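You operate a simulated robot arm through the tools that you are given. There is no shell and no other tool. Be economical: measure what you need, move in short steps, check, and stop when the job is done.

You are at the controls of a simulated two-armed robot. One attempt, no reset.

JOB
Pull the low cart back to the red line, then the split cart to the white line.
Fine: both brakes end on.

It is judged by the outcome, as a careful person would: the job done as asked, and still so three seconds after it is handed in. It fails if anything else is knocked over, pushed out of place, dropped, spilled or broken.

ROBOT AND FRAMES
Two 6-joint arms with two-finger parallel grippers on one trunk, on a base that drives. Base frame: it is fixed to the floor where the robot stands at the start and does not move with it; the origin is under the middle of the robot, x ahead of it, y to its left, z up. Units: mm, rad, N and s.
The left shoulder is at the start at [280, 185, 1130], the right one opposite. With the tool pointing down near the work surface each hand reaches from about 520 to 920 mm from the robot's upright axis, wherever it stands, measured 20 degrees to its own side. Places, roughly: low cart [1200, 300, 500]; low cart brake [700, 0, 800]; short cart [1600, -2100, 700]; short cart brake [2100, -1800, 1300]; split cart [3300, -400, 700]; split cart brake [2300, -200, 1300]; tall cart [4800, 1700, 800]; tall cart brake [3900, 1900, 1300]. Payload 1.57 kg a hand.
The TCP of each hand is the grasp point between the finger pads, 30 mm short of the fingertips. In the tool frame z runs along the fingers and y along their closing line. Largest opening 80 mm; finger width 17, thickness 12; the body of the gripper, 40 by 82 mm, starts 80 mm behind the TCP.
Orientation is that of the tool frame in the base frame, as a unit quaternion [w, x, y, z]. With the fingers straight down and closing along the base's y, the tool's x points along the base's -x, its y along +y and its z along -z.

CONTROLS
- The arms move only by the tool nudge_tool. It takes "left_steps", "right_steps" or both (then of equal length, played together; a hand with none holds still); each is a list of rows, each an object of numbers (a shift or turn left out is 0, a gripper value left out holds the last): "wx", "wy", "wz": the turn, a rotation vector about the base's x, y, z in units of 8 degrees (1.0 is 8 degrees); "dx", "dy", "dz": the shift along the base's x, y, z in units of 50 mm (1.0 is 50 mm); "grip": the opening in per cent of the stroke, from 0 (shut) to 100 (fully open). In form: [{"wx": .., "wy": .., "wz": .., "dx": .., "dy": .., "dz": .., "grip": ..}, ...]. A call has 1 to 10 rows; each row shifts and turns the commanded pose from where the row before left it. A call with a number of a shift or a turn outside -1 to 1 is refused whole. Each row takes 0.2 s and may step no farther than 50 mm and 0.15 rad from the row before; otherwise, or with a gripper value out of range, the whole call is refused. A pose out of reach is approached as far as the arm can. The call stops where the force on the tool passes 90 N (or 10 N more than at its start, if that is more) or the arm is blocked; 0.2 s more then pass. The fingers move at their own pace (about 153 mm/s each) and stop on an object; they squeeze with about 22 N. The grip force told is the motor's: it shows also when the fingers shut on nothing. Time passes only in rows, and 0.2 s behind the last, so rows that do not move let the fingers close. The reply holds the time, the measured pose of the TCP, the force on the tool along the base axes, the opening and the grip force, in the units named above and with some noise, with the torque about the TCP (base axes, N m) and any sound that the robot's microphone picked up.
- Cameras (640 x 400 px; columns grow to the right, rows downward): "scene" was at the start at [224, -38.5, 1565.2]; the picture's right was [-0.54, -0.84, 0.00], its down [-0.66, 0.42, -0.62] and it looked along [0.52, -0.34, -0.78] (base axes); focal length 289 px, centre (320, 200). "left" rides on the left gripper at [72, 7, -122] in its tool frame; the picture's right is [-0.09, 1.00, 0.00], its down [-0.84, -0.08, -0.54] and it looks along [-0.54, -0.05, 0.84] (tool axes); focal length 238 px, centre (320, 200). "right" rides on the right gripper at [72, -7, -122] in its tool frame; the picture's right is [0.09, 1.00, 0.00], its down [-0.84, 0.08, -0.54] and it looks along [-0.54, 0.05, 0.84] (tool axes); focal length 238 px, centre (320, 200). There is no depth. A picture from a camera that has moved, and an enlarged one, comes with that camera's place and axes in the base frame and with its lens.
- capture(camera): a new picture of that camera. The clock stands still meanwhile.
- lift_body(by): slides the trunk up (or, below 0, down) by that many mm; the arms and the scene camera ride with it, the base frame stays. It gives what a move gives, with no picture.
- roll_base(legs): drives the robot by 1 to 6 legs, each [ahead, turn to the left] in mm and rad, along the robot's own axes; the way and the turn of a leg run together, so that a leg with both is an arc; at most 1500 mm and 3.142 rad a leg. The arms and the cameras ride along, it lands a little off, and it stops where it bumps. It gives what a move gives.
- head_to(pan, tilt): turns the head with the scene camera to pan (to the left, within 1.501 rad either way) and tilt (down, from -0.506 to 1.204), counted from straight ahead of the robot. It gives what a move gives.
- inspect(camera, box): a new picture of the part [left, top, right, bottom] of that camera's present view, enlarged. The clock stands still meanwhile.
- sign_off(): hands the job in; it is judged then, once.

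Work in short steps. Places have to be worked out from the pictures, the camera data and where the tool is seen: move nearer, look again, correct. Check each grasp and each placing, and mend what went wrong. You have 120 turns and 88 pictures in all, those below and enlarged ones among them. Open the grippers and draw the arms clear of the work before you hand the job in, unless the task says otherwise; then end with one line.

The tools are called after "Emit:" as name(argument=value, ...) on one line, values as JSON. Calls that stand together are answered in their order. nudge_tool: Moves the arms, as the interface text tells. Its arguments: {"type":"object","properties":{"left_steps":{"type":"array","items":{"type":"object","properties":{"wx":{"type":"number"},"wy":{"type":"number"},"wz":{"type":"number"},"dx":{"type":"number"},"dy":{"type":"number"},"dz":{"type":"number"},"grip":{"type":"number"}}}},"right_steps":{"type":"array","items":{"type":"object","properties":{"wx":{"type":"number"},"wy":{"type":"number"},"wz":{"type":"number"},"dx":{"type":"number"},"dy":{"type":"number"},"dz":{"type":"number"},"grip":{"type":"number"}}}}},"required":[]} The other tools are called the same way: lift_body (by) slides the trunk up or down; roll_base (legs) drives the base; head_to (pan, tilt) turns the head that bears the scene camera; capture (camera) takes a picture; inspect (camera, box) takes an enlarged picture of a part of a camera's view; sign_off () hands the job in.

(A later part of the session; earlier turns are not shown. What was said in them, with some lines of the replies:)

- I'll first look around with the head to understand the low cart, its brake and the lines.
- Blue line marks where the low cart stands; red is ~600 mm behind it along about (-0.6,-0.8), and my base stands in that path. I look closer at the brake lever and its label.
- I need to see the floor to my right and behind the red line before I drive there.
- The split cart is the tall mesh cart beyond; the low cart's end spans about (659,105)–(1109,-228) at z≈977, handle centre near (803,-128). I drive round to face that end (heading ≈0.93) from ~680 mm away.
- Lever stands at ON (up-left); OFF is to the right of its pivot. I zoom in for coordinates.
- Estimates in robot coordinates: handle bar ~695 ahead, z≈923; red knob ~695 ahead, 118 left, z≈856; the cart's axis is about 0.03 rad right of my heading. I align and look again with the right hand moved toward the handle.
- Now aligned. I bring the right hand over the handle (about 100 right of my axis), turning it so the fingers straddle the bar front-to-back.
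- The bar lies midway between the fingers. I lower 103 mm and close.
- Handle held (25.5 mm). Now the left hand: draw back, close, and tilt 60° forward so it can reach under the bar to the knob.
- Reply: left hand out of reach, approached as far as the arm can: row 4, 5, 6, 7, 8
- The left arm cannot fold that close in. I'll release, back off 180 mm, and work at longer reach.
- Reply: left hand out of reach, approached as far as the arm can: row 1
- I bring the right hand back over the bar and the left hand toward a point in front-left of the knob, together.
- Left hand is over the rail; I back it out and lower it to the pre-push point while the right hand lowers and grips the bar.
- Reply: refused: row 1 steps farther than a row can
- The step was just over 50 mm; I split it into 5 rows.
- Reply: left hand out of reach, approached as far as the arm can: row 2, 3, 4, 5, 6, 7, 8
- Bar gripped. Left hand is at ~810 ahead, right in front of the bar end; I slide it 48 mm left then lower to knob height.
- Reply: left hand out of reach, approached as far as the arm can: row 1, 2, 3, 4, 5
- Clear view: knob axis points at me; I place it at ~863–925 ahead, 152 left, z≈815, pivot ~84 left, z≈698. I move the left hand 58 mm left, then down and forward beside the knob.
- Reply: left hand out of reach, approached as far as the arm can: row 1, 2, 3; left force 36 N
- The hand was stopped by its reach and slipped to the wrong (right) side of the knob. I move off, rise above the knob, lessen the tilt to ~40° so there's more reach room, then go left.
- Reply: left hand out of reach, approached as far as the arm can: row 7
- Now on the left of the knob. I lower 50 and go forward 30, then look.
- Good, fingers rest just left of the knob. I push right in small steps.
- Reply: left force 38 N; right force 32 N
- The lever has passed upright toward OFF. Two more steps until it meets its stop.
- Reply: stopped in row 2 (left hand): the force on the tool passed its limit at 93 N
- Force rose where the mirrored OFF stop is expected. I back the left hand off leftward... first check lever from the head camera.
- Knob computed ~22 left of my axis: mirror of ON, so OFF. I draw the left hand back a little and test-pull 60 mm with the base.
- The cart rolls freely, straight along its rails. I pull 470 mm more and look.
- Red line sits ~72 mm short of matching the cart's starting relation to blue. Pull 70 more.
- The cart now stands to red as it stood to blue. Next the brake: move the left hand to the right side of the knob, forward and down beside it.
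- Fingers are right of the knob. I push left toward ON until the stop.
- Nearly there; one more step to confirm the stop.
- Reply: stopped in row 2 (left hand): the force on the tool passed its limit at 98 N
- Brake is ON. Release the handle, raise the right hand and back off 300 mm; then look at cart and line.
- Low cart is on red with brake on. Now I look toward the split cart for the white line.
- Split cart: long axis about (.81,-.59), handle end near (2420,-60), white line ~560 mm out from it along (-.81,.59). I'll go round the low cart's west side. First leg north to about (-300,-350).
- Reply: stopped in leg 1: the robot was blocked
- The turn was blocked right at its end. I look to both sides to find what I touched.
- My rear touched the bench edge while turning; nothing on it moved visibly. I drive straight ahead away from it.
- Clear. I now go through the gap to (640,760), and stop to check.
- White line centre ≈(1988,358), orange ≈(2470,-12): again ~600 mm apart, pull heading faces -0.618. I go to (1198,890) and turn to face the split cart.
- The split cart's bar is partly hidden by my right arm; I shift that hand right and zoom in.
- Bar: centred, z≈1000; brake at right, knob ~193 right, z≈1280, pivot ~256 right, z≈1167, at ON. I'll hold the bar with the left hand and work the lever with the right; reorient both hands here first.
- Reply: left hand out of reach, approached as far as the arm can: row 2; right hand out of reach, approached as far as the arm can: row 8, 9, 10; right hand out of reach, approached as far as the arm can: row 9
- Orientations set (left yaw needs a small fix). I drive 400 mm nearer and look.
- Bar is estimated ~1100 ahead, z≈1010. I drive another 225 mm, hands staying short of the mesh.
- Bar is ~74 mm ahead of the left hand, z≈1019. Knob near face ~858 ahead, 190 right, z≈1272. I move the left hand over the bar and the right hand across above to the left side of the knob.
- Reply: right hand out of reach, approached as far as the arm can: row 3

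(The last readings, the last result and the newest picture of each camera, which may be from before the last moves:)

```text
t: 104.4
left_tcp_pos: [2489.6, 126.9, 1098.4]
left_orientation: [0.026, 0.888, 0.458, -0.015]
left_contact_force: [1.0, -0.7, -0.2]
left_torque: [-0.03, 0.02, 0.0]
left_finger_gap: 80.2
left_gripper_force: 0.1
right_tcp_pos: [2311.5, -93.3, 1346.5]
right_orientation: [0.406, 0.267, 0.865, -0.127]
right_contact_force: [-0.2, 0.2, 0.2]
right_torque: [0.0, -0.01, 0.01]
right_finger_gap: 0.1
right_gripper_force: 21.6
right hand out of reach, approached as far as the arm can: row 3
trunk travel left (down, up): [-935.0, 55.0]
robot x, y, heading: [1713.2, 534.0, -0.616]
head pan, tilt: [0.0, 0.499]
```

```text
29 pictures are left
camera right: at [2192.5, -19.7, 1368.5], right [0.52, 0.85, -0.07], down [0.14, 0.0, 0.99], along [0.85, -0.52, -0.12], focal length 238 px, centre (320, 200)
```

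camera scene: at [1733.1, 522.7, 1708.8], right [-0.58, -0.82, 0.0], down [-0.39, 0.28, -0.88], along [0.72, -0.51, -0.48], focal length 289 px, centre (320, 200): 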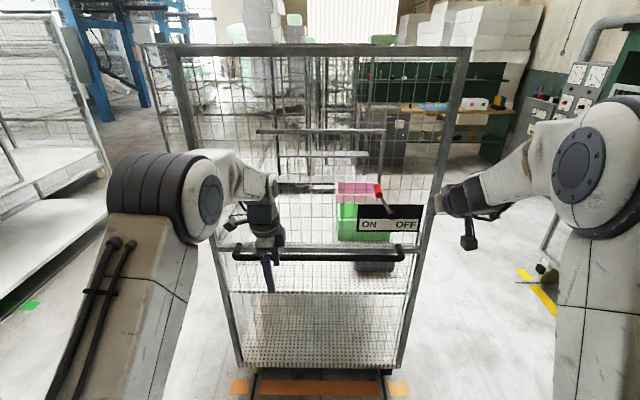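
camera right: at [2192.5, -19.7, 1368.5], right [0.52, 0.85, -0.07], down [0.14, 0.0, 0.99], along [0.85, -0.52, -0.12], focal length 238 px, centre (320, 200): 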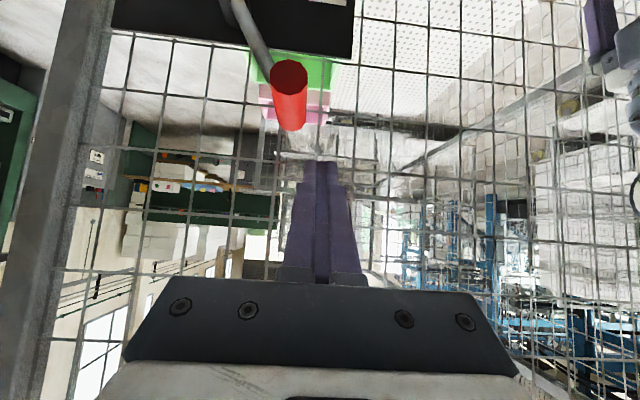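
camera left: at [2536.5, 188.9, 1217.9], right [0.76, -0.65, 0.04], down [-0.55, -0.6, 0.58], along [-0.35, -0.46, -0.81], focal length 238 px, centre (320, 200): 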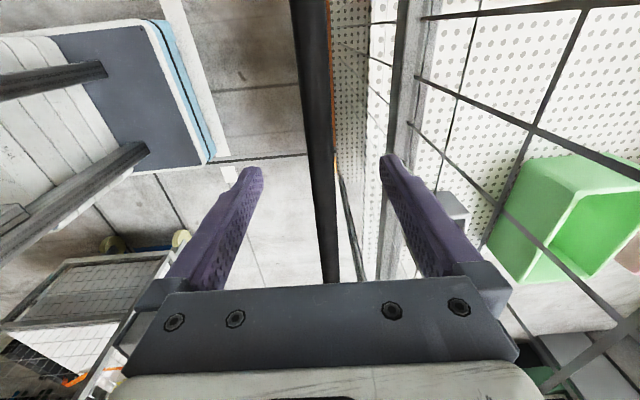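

Bar centred between left fingers; a rail lies close behind, so I narrow the opening, lower 79 mm and close. The right hand goes slightly forward-left with a bit less tilt.

Emit:
nudge_tool(left_steps=[{"grip": 66}, {"dz": -0.4}, {"dz": -0.4}, {"dz": -0.4}, {"dz": -0.4}, {"grip": 0}, {}, {}], right_steps=[{"wx": 0.576, "wy": 0.817}, {"dx": 0.336, "dy": 0.13}, {"dx": 0.336, "dy": 0.13}, {"wx": 0.288, "wy": 0.408}, {}, {}, {}, {}])

Emit:
capture(camera="left")

Emit:
capture(camera="right")

```text
t: 106.2
left_tcp_pos: [2491.7, 124.3, 1019.9]
left_orientation: [0.027, 0.889, 0.458, -0.013]
left_contact_force: [15.0, -9.9, -5.5]
left_torque: [-0.24, -0.24, -0.54]
left_finger_gap: 25.4
left_gripper_force: 36.8
right_tcp_pos: [2345.4, -82.1, 1346.5]
right_orientation: [0.319, 0.28, 0.9, -0.103]
right_contact_force: [-1.0, -0.1, 0.1]
right_torque: [0.01, 0.0, -0.04]
right_finger_gap: 0.0
right_gripper_force: 21.1
trunk travel left (down, up): [-935.0, 55.0]
robot x, y, heading: [1713.1, 531.7, -0.616]
head pan, tilt: [0.0, 0.499]
```

```text
28 pictures are left
camera left: at [2537.0, 187.4, 1138.5], right [0.76, -0.65, 0.04], down [-0.55, -0.6, 0.58], along [-0.35, -0.46, -0.81], focal length 238 px, centre (320, 200)
```

left: 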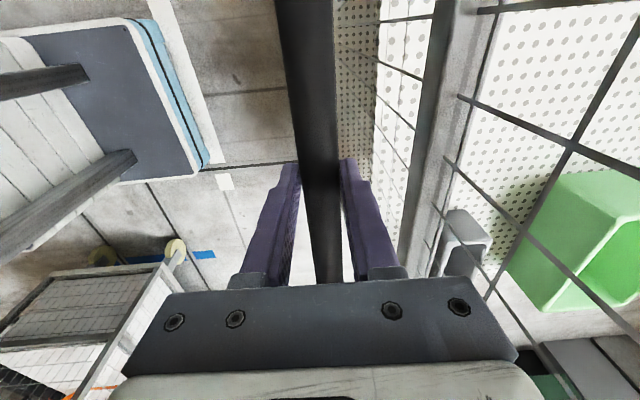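

```text
27 pictures are left
camera right: at [2233.1, -10.6, 1394.9], right [0.51, 0.86, -0.06], down [0.3, -0.11, 0.95], along [0.81, -0.5, -0.31], focal length 238 px, centre (320, 200)
```

right: 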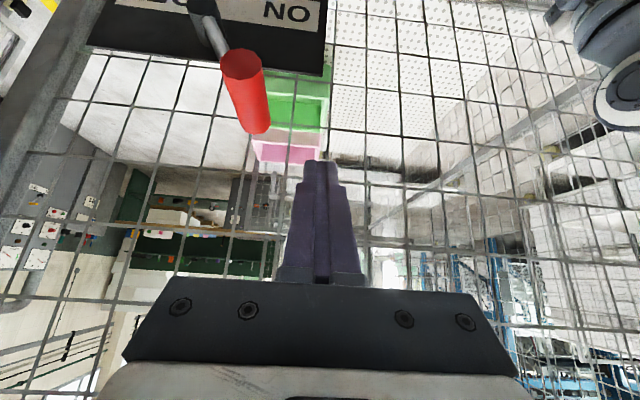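

Left hand holds the bar. The right hand is left of the knob; I lower it to knob height.

Emit:
nudge_tool(right_steps=[{"dz": -0.5}, {"dz": -0.5}, {"dz": -0.45}, {}])

Emit:
capture(camera="right")

```text
t: 107.2
left_tcp_pos: [2490.7, 125.3, 1019.7]
left_orientation: [0.029, 0.889, 0.457, -0.013]
left_contact_force: [17.1, -12.1, -1.3]
left_torque: [0.02, -0.48, -0.52]
left_finger_gap: 25.8
left_gripper_force: 37.7
right_tcp_pos: [2344.5, -80.1, 1273.6]
right_orientation: [0.32, 0.28, 0.899, -0.103]
right_contact_force: [-0.1, 0.7, -0.4]
right_torque: [-0.02, -0.02, 0.01]
right_finger_gap: 0.0
right_gripper_force: 21.6
trunk travel left (down, up): [-935.0, 55.0]
robot x, y, heading: [1715.3, 536.5, -0.612]
head pan, tilt: [0.0, 0.499]
```

```text
26 pictures are left
camera right: at [2232.9, -10.2, 1322.1], right [0.51, 0.86, -0.06], down [0.3, -0.11, 0.95], along [0.81, -0.5, -0.31], focal length 238 px, centre (320, 200)
```

right: 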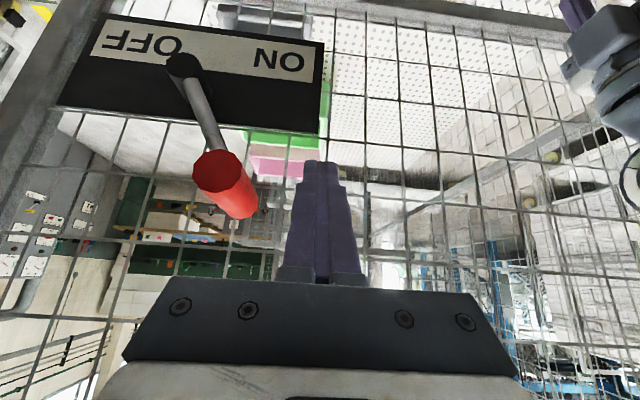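

Ready to push right toward OFF.

Emit:
nudge_tool(right_steps=[{"dx": -0.277, "dy": -0.392}, {"dx": -0.277, "dy": -0.392}, {"dx": -0.277, "dy": -0.392, "dz": 0.1}, {"dx": -0.277, "dy": -0.392, "dz": 0.1}, {"dx": -0.277, "dy": -0.392}, {"dx": -0.277, "dy": -0.392, "dz": -0.1}])

Emit:
nudge_tool(right_steps=[{"dx": -0.173, "dy": -0.245, "dz": -0.1}, {"dx": -0.173, "dy": -0.245}, {"dx": -0.173, "dy": -0.245}])

Emit:
capture(camera="right")

```text
t: 108.6
left_tcp_pos: [2487.7, 126.6, 1019.6]
left_orientation: [0.024, 0.888, 0.458, -0.014]
left_contact_force: [3.4, -4.2, 8.0]
left_torque: [0.23, -0.16, -0.35]
left_finger_gap: 25.7
left_gripper_force: 36.9
right_tcp_pos: [2260.0, -197.1, 1279.2]
right_orientation: [0.319, 0.279, 0.9, -0.103]
right_contact_force: [0.0, 0.3, 0.0]
right_torque: [-0.02, 0.03, 0.01]
right_finger_gap: 0.0
right_gripper_force: 21.3
trunk travel left (down, up): [-935.0, 55.0]
robot x, y, heading: [1714.2, 533.7, -0.616]
head pan, tilt: [0.0, 0.499]
```

```text
t: 109.5
left_tcp_pos: [2487.2, 127.8, 1018.3]
left_orientation: [0.029, 0.889, 0.457, -0.015]
left_contact_force: [2.8, 6.0, 1.1]
left_torque: [0.96, -0.83, -0.6]
left_finger_gap: 26.0
left_gripper_force: 37.0
right_tcp_pos: [2251.8, -210.4, 1273.7]
right_orientation: [0.317, 0.267, 0.907, -0.082]
right_contact_force: [7.5, 21.4, 8.1]
right_torque: [-0.02, 0.16, -0.34]
right_finger_gap: 0.0
right_gripper_force: 21.0
trunk travel left (down, up): [-935.0, 55.0]
robot x, y, heading: [1716.0, 538.0, -0.612]
head pan, tilt: [0.0, 0.499]
stopped in row 3 (right hand): the force on the tool passed its limit at 97 N (the readings are from after the stop); the commanded pose is now the measured one
```

```text
25 pictures are left
camera right: at [2136.5, -144.9, 1324.3], right [0.47, 0.88, -0.04], down [0.3, -0.12, 0.94], along [0.83, -0.46, -0.33], focal length 238 px, centre (320, 200)
```

right: 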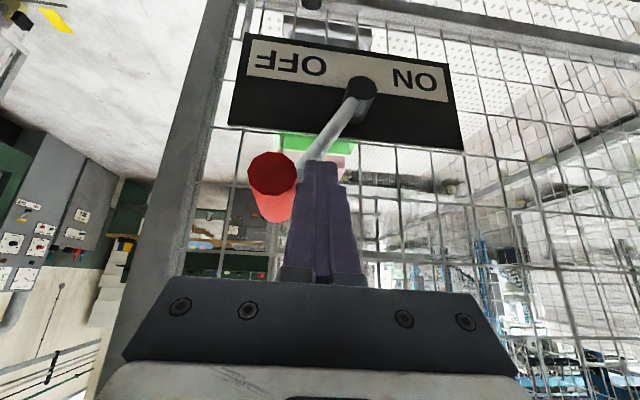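

Lever at OFF. I draw the right hand off the knob and raise it, then pull 60 mm as a test.

Emit:
nudge_tool(right_steps=[{"dx": 0.23, "dy": 0.33}, {"dz": 0.7}, {"dz": 0.7, "dx": -0.3, "dy": 0.2}])

Emit:
roll_base(legs=[[-60, 0]])

Emit:
capture(camera="scene")

```text
t: 110.3
left_tcp_pos: [2487.4, 127.5, 1019.2]
left_orientation: [0.026, 0.888, 0.458, -0.016]
left_contact_force: [7.0, 24.5, 8.6]
left_torque: [0.22, -0.09, -0.49]
left_finger_gap: 26.1
left_gripper_force: 36.7
right_tcp_pos: [2244.5, -186.6, 1342.0]
right_orientation: [0.316, 0.27, 0.906, -0.085]
right_contact_force: [-0.4, 0.1, 0.1]
right_torque: [0.01, 0.0, 0.01]
right_finger_gap: 0.0
right_gripper_force: 21.5
trunk travel left (down, up): [-935.0, 55.0]
robot x, y, heading: [1715.5, 537.3, -0.612]
head pan, tilt: [0.0, 0.499]
```

```text
t: 111.2
left_tcp_pos: [2444.7, 150.5, 1017.0]
left_orientation: [0.039, 0.888, 0.457, -0.013]
left_contact_force: [31.6, -22.2, -29.8]
left_torque: [-0.25, -0.21, -0.64]
left_finger_gap: 26.1
left_gripper_force: 37.3
right_tcp_pos: [2198.8, -157.8, 1336.4]
right_orientation: [0.314, 0.27, 0.906, -0.084]
right_contact_force: [1.0, -1.0, -0.6]
right_torque: [-0.01, 0.02, -0.01]
right_finger_gap: 0.3
right_gripper_force: 21.4
trunk travel left (down, up): [-935.0, 55.0]
robot x, y, heading: [1661.9, 567.2, -0.616]
head pan, tilt: [0.0, 0.499]
```

```text
24 pictures are left
camera scene: at [1874.5, 423.3, 1706.4], right [-0.58, -0.82, 0.0], down [-0.39, 0.28, -0.88], along [0.72, -0.5, -0.48], focal length 289 px, centre (320, 200)
```

scene: 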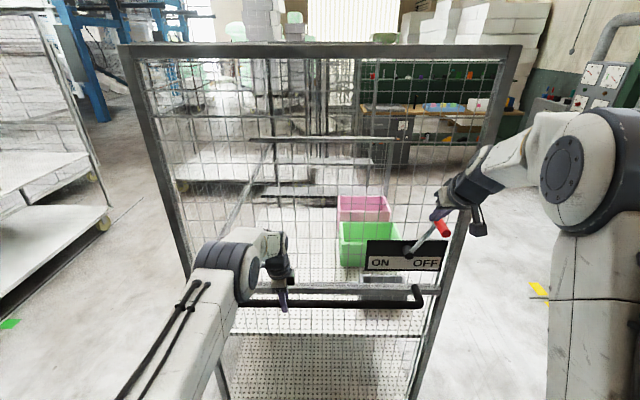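

The cart follows (about 40 N). I pull 430 more in steady legs, then check.

Emit:
roll_base(legs=[[-150, 0], [-150, 0], [-130, 0]])

Emit:
head_to(pan=0.0, tilt=0.9)

Emit:
capture(camera="scene")

```text
t: 114.5
left_tcp_pos: [2095.1, 398.5, 1020.4]
left_orientation: [0.049, 0.888, 0.457, -0.008]
left_contact_force: [20.9, -21.9, -25.8]
left_torque: [-0.4, -0.22, -0.69]
left_finger_gap: 26.1
left_gripper_force: 36.7
right_tcp_pos: [1844.9, 93.4, 1337.8]
right_orientation: [0.315, 0.27, 0.906, -0.084]
right_contact_force: [-0.7, 1.2, -0.4]
right_torque: [0.02, 0.05, -0.01]
right_finger_gap: 0.2
right_gripper_force: 21.3
trunk travel left (down, up): [-935.0, 55.0]
robot x, y, heading: [1313.8, 816.5, -0.615]
head pan, tilt: [0.0, 0.499]
```

```text
t: 115.3
left_tcp_pos: [2092.6, 401.7, 1020.1]
left_orientation: [0.045, 0.888, 0.458, -0.009]
left_contact_force: [-12.3, 5.6, -19.6]
left_torque: [0.34, 0.15, -0.56]
left_finger_gap: 25.8
left_gripper_force: 36.9
right_tcp_pos: [1842.8, 95.1, 1341.3]
right_orientation: [0.316, 0.27, 0.906, -0.084]
right_contact_force: [0.2, 0.5, -0.4]
right_torque: [0.04, -0.02, -0.03]
right_finger_gap: 0.1
right_gripper_force: 21.4
trunk travel left (down, up): [-935.0, 55.0]
robot x, y, heading: [1307.9, 817.4, -0.615]
head pan, tilt: [0.0, 0.901]
```

```text
23 pictures are left
camera scene: at [1503.9, 684.4, 1674.8], right [-0.58, -0.82, 0.0], down [-0.64, 0.45, -0.62], along [0.51, -0.36, -0.78], focal length 289 px, centre (320, 200)
```

scene: 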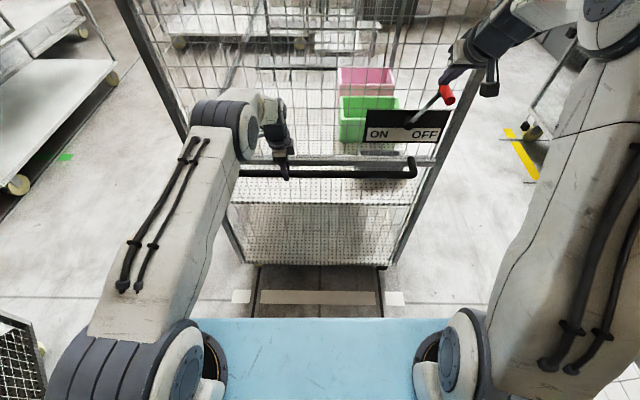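

White line is ~45 mm nearer than the bar; at the start orange was ~80 beyond the bar. By displacement 115 remain, by picture ~122; I pull 118.

Emit:
roll_base(legs=[[-118, 0]])

Emit:
inspect(camera="scene", box=[210, 140, 450, 320])

```text
t: 116.6
left_tcp_pos: [2016.6, 454.1, 1043.1]
left_orientation: [0.065, 0.886, 0.459, -0.002]
left_contact_force: [3.6, -2.0, 3.3]
left_torque: [0.29, 0.31, -0.06]
left_finger_gap: 0.1
left_gripper_force: 21.7
right_tcp_pos: [1756.7, 157.4, 1341.0]
right_orientation: [0.316, 0.269, 0.906, -0.084]
right_contact_force: [-1.5, 1.0, -0.8]
right_torque: [-0.05, -0.02, -0.02]
right_finger_gap: 0.1
right_gripper_force: 21.1
trunk travel left (down, up): [-935.0, 55.0]
robot x, y, heading: [1224.1, 878.9, -0.61]
head pan, tilt: [0.0, 0.901]
stopped in leg 1: the force on the tool passed its limit at 98 N (the readings are from after the stop); the commanded pose is now the measured one
```

```text
2.22 times, centred on (330, 230) of scene
camera zoom: at [1416.8, 746.2, 1673.9], right [-0.57, -0.82, 0.0], down [-0.64, 0.45, -0.62], along [0.51, -0.36, -0.78], focal length 642 px, centre (298, 133)
```

zoom: 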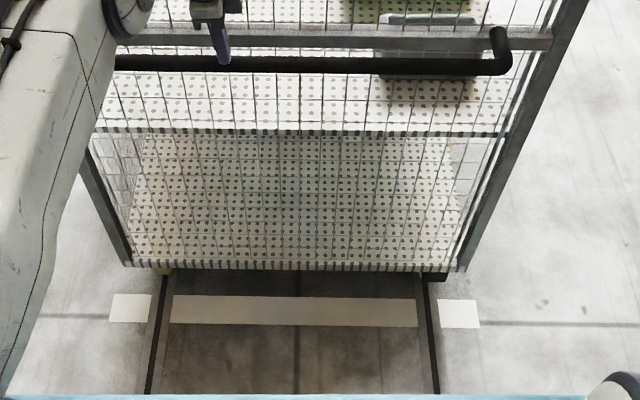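

The pull force spiked and the fingers slipped off the bar, but the cart is within ~10 mm of its proper place at white. Check the left camera.

Emit:
capture(camera="left")

Emit:
inspect(camera="scene", box=[300, 40, 480, 180])

```text
21 pictures are left
camera left: at [2055.8, 523.3, 1160.7], right [0.76, -0.64, 0.12], down [-0.58, -0.57, 0.58], along [-0.31, -0.51, -0.8], focal length 238 px, centre (320, 200)
```

left: 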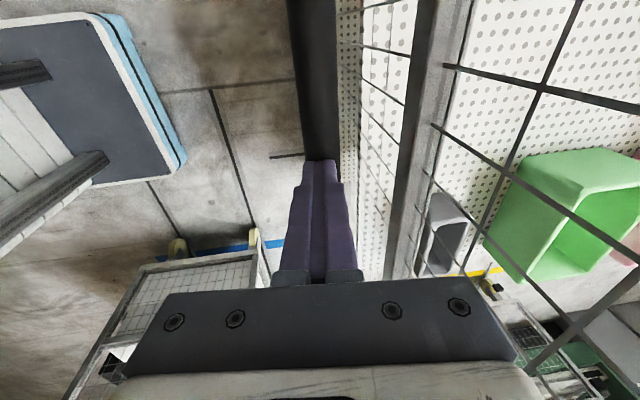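

```text
2.86 times, centred on (390, 110) of scene
camera zoom: at [1416.8, 746.2, 1673.9], right [-0.57, -0.82, 0.0], down [-0.64, 0.45, -0.62], along [0.51, -0.36, -0.78], focal length 825 px, centre (120, 457)
```

zoom: 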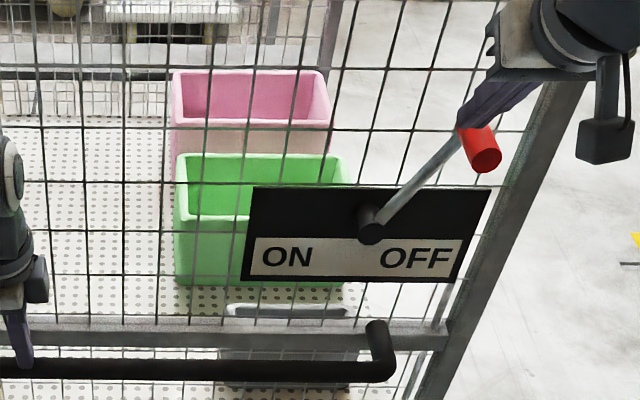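

Fingers closed on top of the bar; the cart's end plane is now about over the white strip's centre. I raise, straighten the hand, regrip the bar for a small final pull.

Emit:
nudge_tool(left_steps=[{"dz": 0.8}, {"wx": 0.84, "wy": 0.4, "grip": 66}, {}, {}])

Emit:
capture(camera="left")

```text
t: 117.6
left_tcp_pos: [2013.7, 455.6, 1081.8]
left_orientation: [-0.001, 0.888, 0.459, -0.001]
left_contact_force: [0.2, -0.1, -1.3]
left_torque: [0.02, -0.02, -0.01]
left_finger_gap: 52.9
left_gripper_force: 0.0
right_tcp_pos: [1756.3, 156.7, 1341.8]
right_orientation: [0.316, 0.268, 0.906, -0.084]
right_contact_force: [0.6, -0.2, -0.4]
right_torque: [0.01, 0.02, 0.03]
right_finger_gap: 0.0
right_gripper_force: 21.3
trunk travel left (down, up): [-935.0, 55.0]
robot x, y, heading: [1223.0, 881.0, -0.612]
head pan, tilt: [0.0, 0.901]
```

```text
19 pictures are left
camera left: at [2061.0, 509.3, 1205.0], right [0.76, -0.65, -0.01], down [-0.54, -0.64, 0.54], along [-0.36, -0.41, -0.84], focal length 238 px, centre (320, 200)
```

left: 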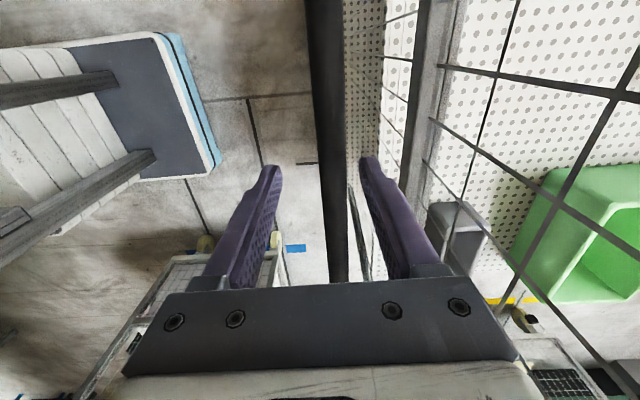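

By hand position the bar has moved ~571 mm, so ~29 mm remain. I regrip a little deeper.

Emit:
nudge_tool(left_steps=[{"dx": 0.164, "dy": -0.116}, {"dz": -0.48}, {"dz": -0.48}, {"dz": -0.43}, {"grip": 0}, {}, {}])

Emit:
roll_base(legs=[[-20, 0]])

```text
t: 119.2
left_tcp_pos: [2013.0, 458.2, 1013.5]
left_orientation: [-0.004, 0.888, 0.46, -0.003]
left_contact_force: [-9.1, 7.4, 7.6]
left_torque: [0.42, 0.35, -0.52]
left_finger_gap: 25.9
left_gripper_force: 37.6
left hand out of reach, approached as far as the arm can: row 1, 3
right_tcp_pos: [1756.2, 157.2, 1342.6]
right_orientation: [0.317, 0.268, 0.906, -0.084]
right_contact_force: [-1.1, 1.1, 0.3]
right_torque: [-0.04, -0.02, -0.01]
right_finger_gap: 0.0
right_gripper_force: 21.9
trunk travel left (down, up): [-935.0, 55.0]
robot x, y, heading: [1222.6, 875.7, -0.614]
head pan, tilt: [0.0, 0.901]
```

```text
t: 120.0
left_tcp_pos: [1999.8, 466.8, 1014.2]
left_orientation: [0.0, 0.888, 0.46, 0.0]
left_contact_force: [3.4, 0.4, -0.8]
left_torque: [0.2, 0.28, -0.64]
left_finger_gap: 25.8
left_gripper_force: 37.1
right_tcp_pos: [1740.9, 168.8, 1342.0]
right_orientation: [0.316, 0.268, 0.906, -0.083]
right_contact_force: [0.8, 0.2, -0.2]
right_torque: [-0.01, 0.0, 0.01]
right_finger_gap: 0.1
right_gripper_force: 21.9
trunk travel left (down, up): [-935.0, 55.0]
robot x, y, heading: [1209.6, 888.0, -0.612]
head pan, tilt: [0.0, 0.901]
```

Moved easily; hand displacement now ≈599 mm. Verify the line by picture.

Emit:
inspect(camera="scene", box=[210, 140, 450, 320])

```text
2.22 times, centred on (330, 230) of scene
camera zoom: at [1401.1, 757.4, 1674.8], right [-0.57, -0.82, 0.0], down [-0.64, 0.45, -0.62], along [0.51, -0.36, -0.78], focal length 642 px, centre (298, 133)
```

zoom: 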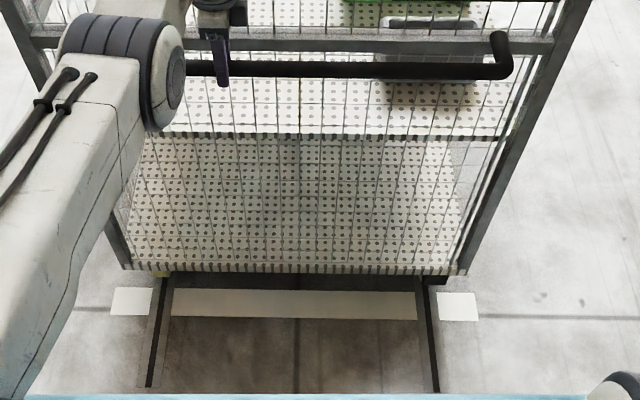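

Cart stands at white as it stood at orange. Now the brake: right hand over the knob to its right side, then down and forward.

Emit:
nudge_tool(right_steps=[{"dx": -0.514, "dy": -0.727}, {"dx": -0.514, "dy": -0.727}, {"dz": -0.67}, {"dz": -0.67}, {}])

Emit:
capture(camera="right")

```text
t: 121.2
left_tcp_pos: [2000.4, 467.6, 1014.5]
left_orientation: [0.0, 0.888, 0.46, 0.0]
left_contact_force: [9.2, -5.9, -3.3]
left_torque: [0.08, -0.27, -0.54]
left_finger_gap: 25.8
left_gripper_force: 37.3
right_tcp_pos: [1689.1, 95.2, 1272.6]
right_orientation: [0.316, 0.268, 0.906, -0.084]
right_contact_force: [0.7, 0.4, 0.5]
right_torque: [0.02, 0.02, 0.0]
right_finger_gap: 0.0
right_gripper_force: 21.0
trunk travel left (down, up): [-935.0, 55.0]
robot x, y, heading: [1207.2, 893.9, -0.61]
head pan, tilt: [0.0, 0.901]
```

```text
17 pictures are left
camera right: at [1574.5, 160.4, 1324.0], right [0.48, 0.88, -0.04], down [0.3, -0.12, 0.94], along [0.82, -0.46, -0.33], focal length 238 px, centre (320, 200)
```

right: 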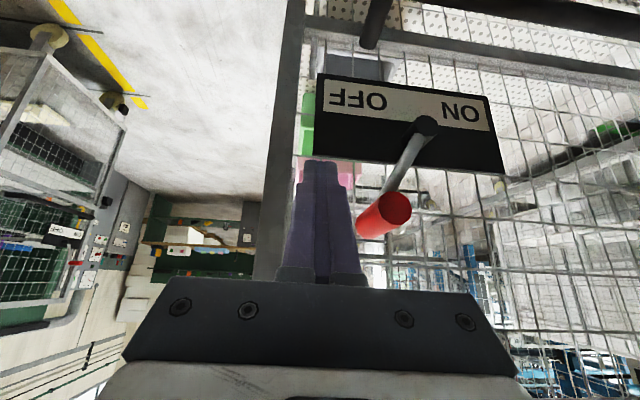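

Right of the knob. Forward 32 mm, then push left toward ON.

Emit:
nudge_tool(right_steps=[{"dx": 0.52, "dy": -0.37}, {"dx": 0.277, "dy": 0.392}, {"dx": 0.277, "dy": 0.392}, {"dx": 0.277, "dy": 0.392, "dz": 0.1}, {"dx": 0.277, "dy": 0.392, "dz": 0.1}, {"dx": 0.277, "dy": 0.392}, {"dx": 0.277, "dy": 0.392, "dz": -0.1}])

Emit:
nudge_tool(right_steps=[{"dx": 0.173, "dy": 0.245, "dz": -0.1}, {"dx": 0.173, "dy": 0.245}])

Emit:
capture(camera="right")

```text
t: 122.8
left_tcp_pos: [2000.6, 467.0, 1013.2]
left_orientation: [0.0, 0.888, 0.459, 0.001]
left_contact_force: [7.3, -1.9, -1.5]
left_torque: [-0.27, 0.04, -0.6]
left_finger_gap: 25.6
left_gripper_force: 37.0
right_tcp_pos: [1799.8, 194.9, 1279.8]
right_orientation: [0.317, 0.269, 0.906, -0.084]
right_contact_force: [0.4, 0.2, 0.5]
right_torque: [0.02, 0.02, -0.02]
right_finger_gap: 0.0
right_gripper_force: 20.9
trunk travel left (down, up): [-935.0, 55.0]
robot x, y, heading: [1206.0, 887.4, -0.61]
head pan, tilt: [0.0, 0.901]
```

```text
t: 123.4
left_tcp_pos: [1999.3, 468.3, 1014.7]
left_orientation: [-0.001, 0.888, 0.459, 0.002]
left_contact_force: [14.3, 8.8, -3.8]
left_torque: [0.03, -0.14, -0.61]
left_finger_gap: 25.7
left_gripper_force: 37.2
right_tcp_pos: [1810.1, 210.2, 1273.6]
right_orientation: [0.317, 0.274, 0.904, -0.088]
right_contact_force: [-30.5, -37.1, -0.3]
right_torque: [0.17, -0.13, 0.44]
right_finger_gap: 0.1
right_gripper_force: 21.0
trunk travel left (down, up): [-935.0, 55.0]
robot x, y, heading: [1206.3, 891.1, -0.617]
head pan, tilt: [0.0, 0.901]
```

```text
16 pictures are left
camera right: at [1695.3, 276.4, 1324.2], right [0.49, 0.87, -0.04], down [0.3, -0.12, 0.94], along [0.82, -0.47, -0.32], focal length 238 px, centre (320, 200)
```

right: 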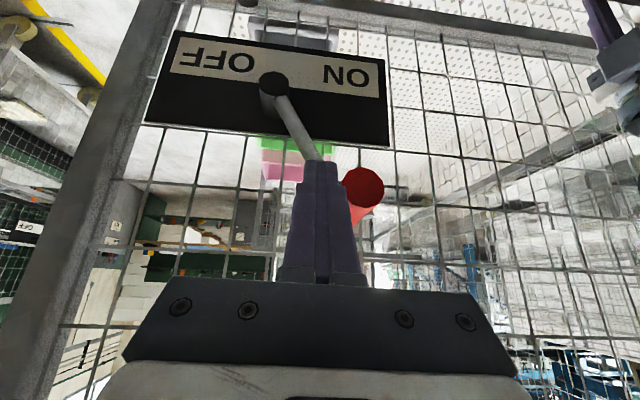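

At the expected ON stop (48 N). A small confirming push, then withdraw right hand back and up.

Emit:
nudge_tool(right_steps=[{"dx": 0.1, "dy": 0.14}])

Emit:
nudge_tool(right_steps=[{"dx": -0.28, "dy": -0.4}, {"dx": -0.6, "dy": 0.42}, {"dx": -0.3, "dy": 0.2, "dz": 0.6}, {"dz": 0.6}], left_steps=[{}, {"grip": 66}, {}, {}])

Emit:
nudge_tool(left_steps=[{"dz": 0.8}, {"dz": 0.8}, {"dz": 0.8}, {"dz": 0.8}])

Emit:
inspect(camera="scene", box=[210, 40, 470, 320])

```text
t: 123.8
left_tcp_pos: [1999.6, 466.9, 1013.1]
left_orientation: [-0.003, 0.888, 0.46, 0.004]
left_contact_force: [22.8, 12.8, -5.3]
left_torque: [-0.09, 0.19, -0.57]
left_finger_gap: 25.8
left_gripper_force: 36.8
right_tcp_pos: [1810.2, 210.4, 1274.0]
right_orientation: [0.316, 0.279, 0.903, -0.087]
right_contact_force: [-57.8, -63.3, -0.2]
right_torque: [0.32, -0.3, 0.69]
right_finger_gap: 0.0
right_gripper_force: 21.6
trunk travel left (down, up): [-935.0, 55.0]
robot x, y, heading: [1207.0, 890.7, -0.618]
head pan, tilt: [0.0, 0.901]
```

```text
t: 124.8
left_tcp_pos: [1998.4, 467.9, 1012.5]
left_orientation: [0.0, 0.888, 0.459, 0.0]
left_contact_force: [-0.1, -0.2, 0.3]
left_torque: [0.05, 0.0, -0.01]
left_finger_gap: 52.8
left_gripper_force: 0.1
right_tcp_pos: [1761.6, 236.0, 1334.4]
right_orientation: [0.316, 0.269, 0.906, -0.083]
right_contact_force: [0.1, 0.0, 0.8]
right_torque: [0.0, 0.01, 0.02]
right_finger_gap: 0.1
right_gripper_force: 20.9
trunk travel left (down, up): [-935.0, 55.0]
robot x, y, heading: [1206.8, 889.7, -0.61]
head pan, tilt: [0.0, 0.901]
```

```text
t: 125.8
left_tcp_pos: [1998.9, 465.6, 1174.4]
left_orientation: [0.0, 0.888, 0.46, 0.0]
left_contact_force: [-0.1, 0.3, -1.1]
left_torque: [-0.02, 0.03, 0.01]
left_finger_gap: 53.0
left_gripper_force: 0.1
right_tcp_pos: [1761.0, 237.2, 1334.3]
right_orientation: [0.317, 0.267, 0.906, -0.084]
right_contact_force: [0.5, 0.1, 0.5]
right_torque: [0.01, 0.0, 0.01]
right_finger_gap: 0.1
right_gripper_force: 21.2
trunk travel left (down, up): [-935.0, 55.0]
robot x, y, heading: [1208.2, 889.1, -0.613]
head pan, tilt: [0.0, 0.901]
```

```text
1.43 times, centred on (340, 180) of scene
camera zoom: at [1400.5, 757.4, 1675.0], right [-0.57, -0.82, 0.0], down [-0.64, 0.45, -0.62], along [0.51, -0.36, -0.78], focal length 412 px, centre (291, 229)
```

zoom: 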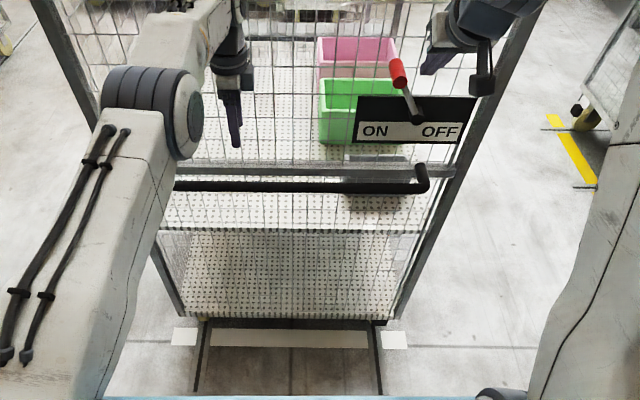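

Split brake is ON and boxes are in place. I open the right gripper, back off 200 mm, and take a final look at both carts.

Emit:
nudge_tool(right_steps=[{"grip": 100}, {}, {}], left_steps=[{"grip": 100}, {}, {}])

Emit:
roll_base(legs=[[-200, 0]])

Emit:
head_to(pan=0.0, tilt=0.75)

Emit:
capture(camera="scene")

Emit:
head_to(pan=-1.3, tilt=0.7)

Emit:
capture(camera="scene")

```text
t: 126.6
left_tcp_pos: [2000.4, 466.1, 1173.9]
left_orientation: [0.0, 0.888, 0.459, 0.0]
left_contact_force: [0.1, -0.2, 0.2]
left_torque: [-0.01, -0.04, -0.02]
left_finger_gap: 80.1
left_gripper_force: 0.1
right_tcp_pos: [1760.6, 235.9, 1333.6]
right_orientation: [0.316, 0.268, 0.906, -0.084]
right_contact_force: [-0.2, 0.4, -0.3]
right_torque: [-0.04, -0.01, -0.04]
right_finger_gap: 79.9
right_gripper_force: 0.0
trunk travel left (down, up): [-935.0, 55.0]
robot x, y, heading: [1208.2, 890.0, -0.612]
head pan, tilt: [0.0, 0.901]
```

```text
t: 128.2
left_tcp_pos: [1832.7, 582.2, 1174.1]
left_orientation: [0.0, 0.888, 0.459, 0.0]
left_contact_force: [0.2, 0.0, 0.3]
left_torque: [-0.03, 0.0, -0.02]
left_finger_gap: 80.0
left_gripper_force: 0.1
right_tcp_pos: [1594.0, 352.6, 1333.9]
right_orientation: [0.317, 0.268, 0.906, -0.084]
right_contact_force: [-0.3, -0.1, -0.9]
right_torque: [0.01, 0.02, 0.02]
right_finger_gap: 80.0
right_gripper_force: 0.1
trunk travel left (down, up): [-935.0, 55.0]
robot x, y, heading: [1043.1, 1006.9, -0.609]
head pan, tilt: [0.0, 0.901]
```

```text
t: 128.9
left_tcp_pos: [1833.1, 582.7, 1174.0]
left_orientation: [0.0, 0.889, 0.458, 0.0]
left_contact_force: [-0.7, -0.2, -0.2]
left_torque: [-0.04, 0.0, -0.02]
left_finger_gap: 80.1
left_gripper_force: 0.0
right_tcp_pos: [1594.6, 352.0, 1334.5]
right_orientation: [0.317, 0.269, 0.906, -0.083]
right_contact_force: [-0.8, 0.3, 0.6]
right_torque: [0.01, -0.02, 0.04]
right_finger_gap: 80.2
right_gripper_force: 0.2
trunk travel left (down, up): [-935.0, 55.0]
robot x, y, heading: [1039.3, 1008.2, -0.614]
head pan, tilt: [0.0, 0.75]
```

```text
14 pictures are left
camera scene: at [1241.2, 869.6, 1686.8], right [-0.57, -0.82, 0.0], down [-0.56, 0.39, -0.73], along [0.6, -0.42, -0.68], focal length 289 px, centre (320, 200)
```

scene: 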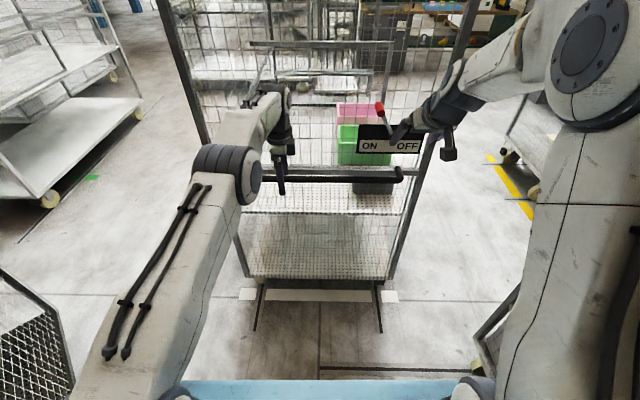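

```text
t: 130.3
left_tcp_pos: [1833.8, 582.0, 1173.9]
left_orientation: [0.0, 0.888, 0.459, 0.0]
left_contact_force: [0.2, -0.7, 0.3]
left_torque: [0.04, -0.02, 0.01]
left_finger_gap: 79.9
left_gripper_force: 0.0
right_tcp_pos: [1595.2, 352.7, 1334.1]
right_orientation: [0.316, 0.269, 0.906, -0.084]
right_contact_force: [0.6, 0.1, 0.9]
right_torque: [0.03, 0.04, -0.02]
right_finger_gap: 80.2
right_gripper_force: 0.1
trunk travel left (down, up): [-935.0, 55.0]
robot x, y, heading: [1040.1, 1004.9, -0.608]
head pan, tilt: [-1.3, 0.7]
```

```text
13 pictures are left
camera scene: at [1145.0, 836.9, 1691.1], right [-0.94, 0.33, 0.0], down [0.21, 0.61, -0.76], along [-0.25, -0.72, -0.64], focal length 289 px, centre (320, 200)
```

scene: 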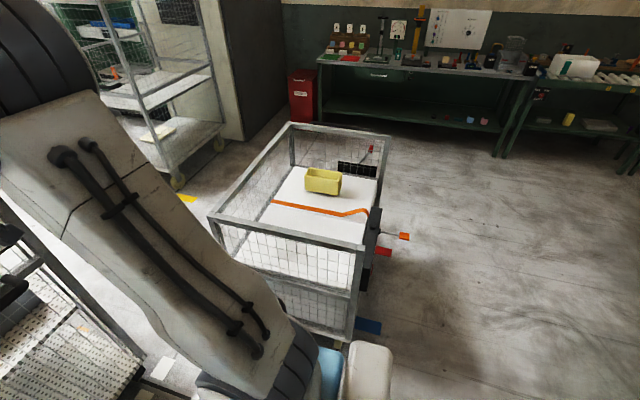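

Both carts stand at their lines with brakes on, contents are in place and my arms are clear; handing in.

Emit:
sign_off()

```text
The job is handed in.
```

The low cart is at the red line and the split cart is at the white line. Both brakes are on. While turning between the carts, my rear touched the bench edge, and nothing on it appeared to move.
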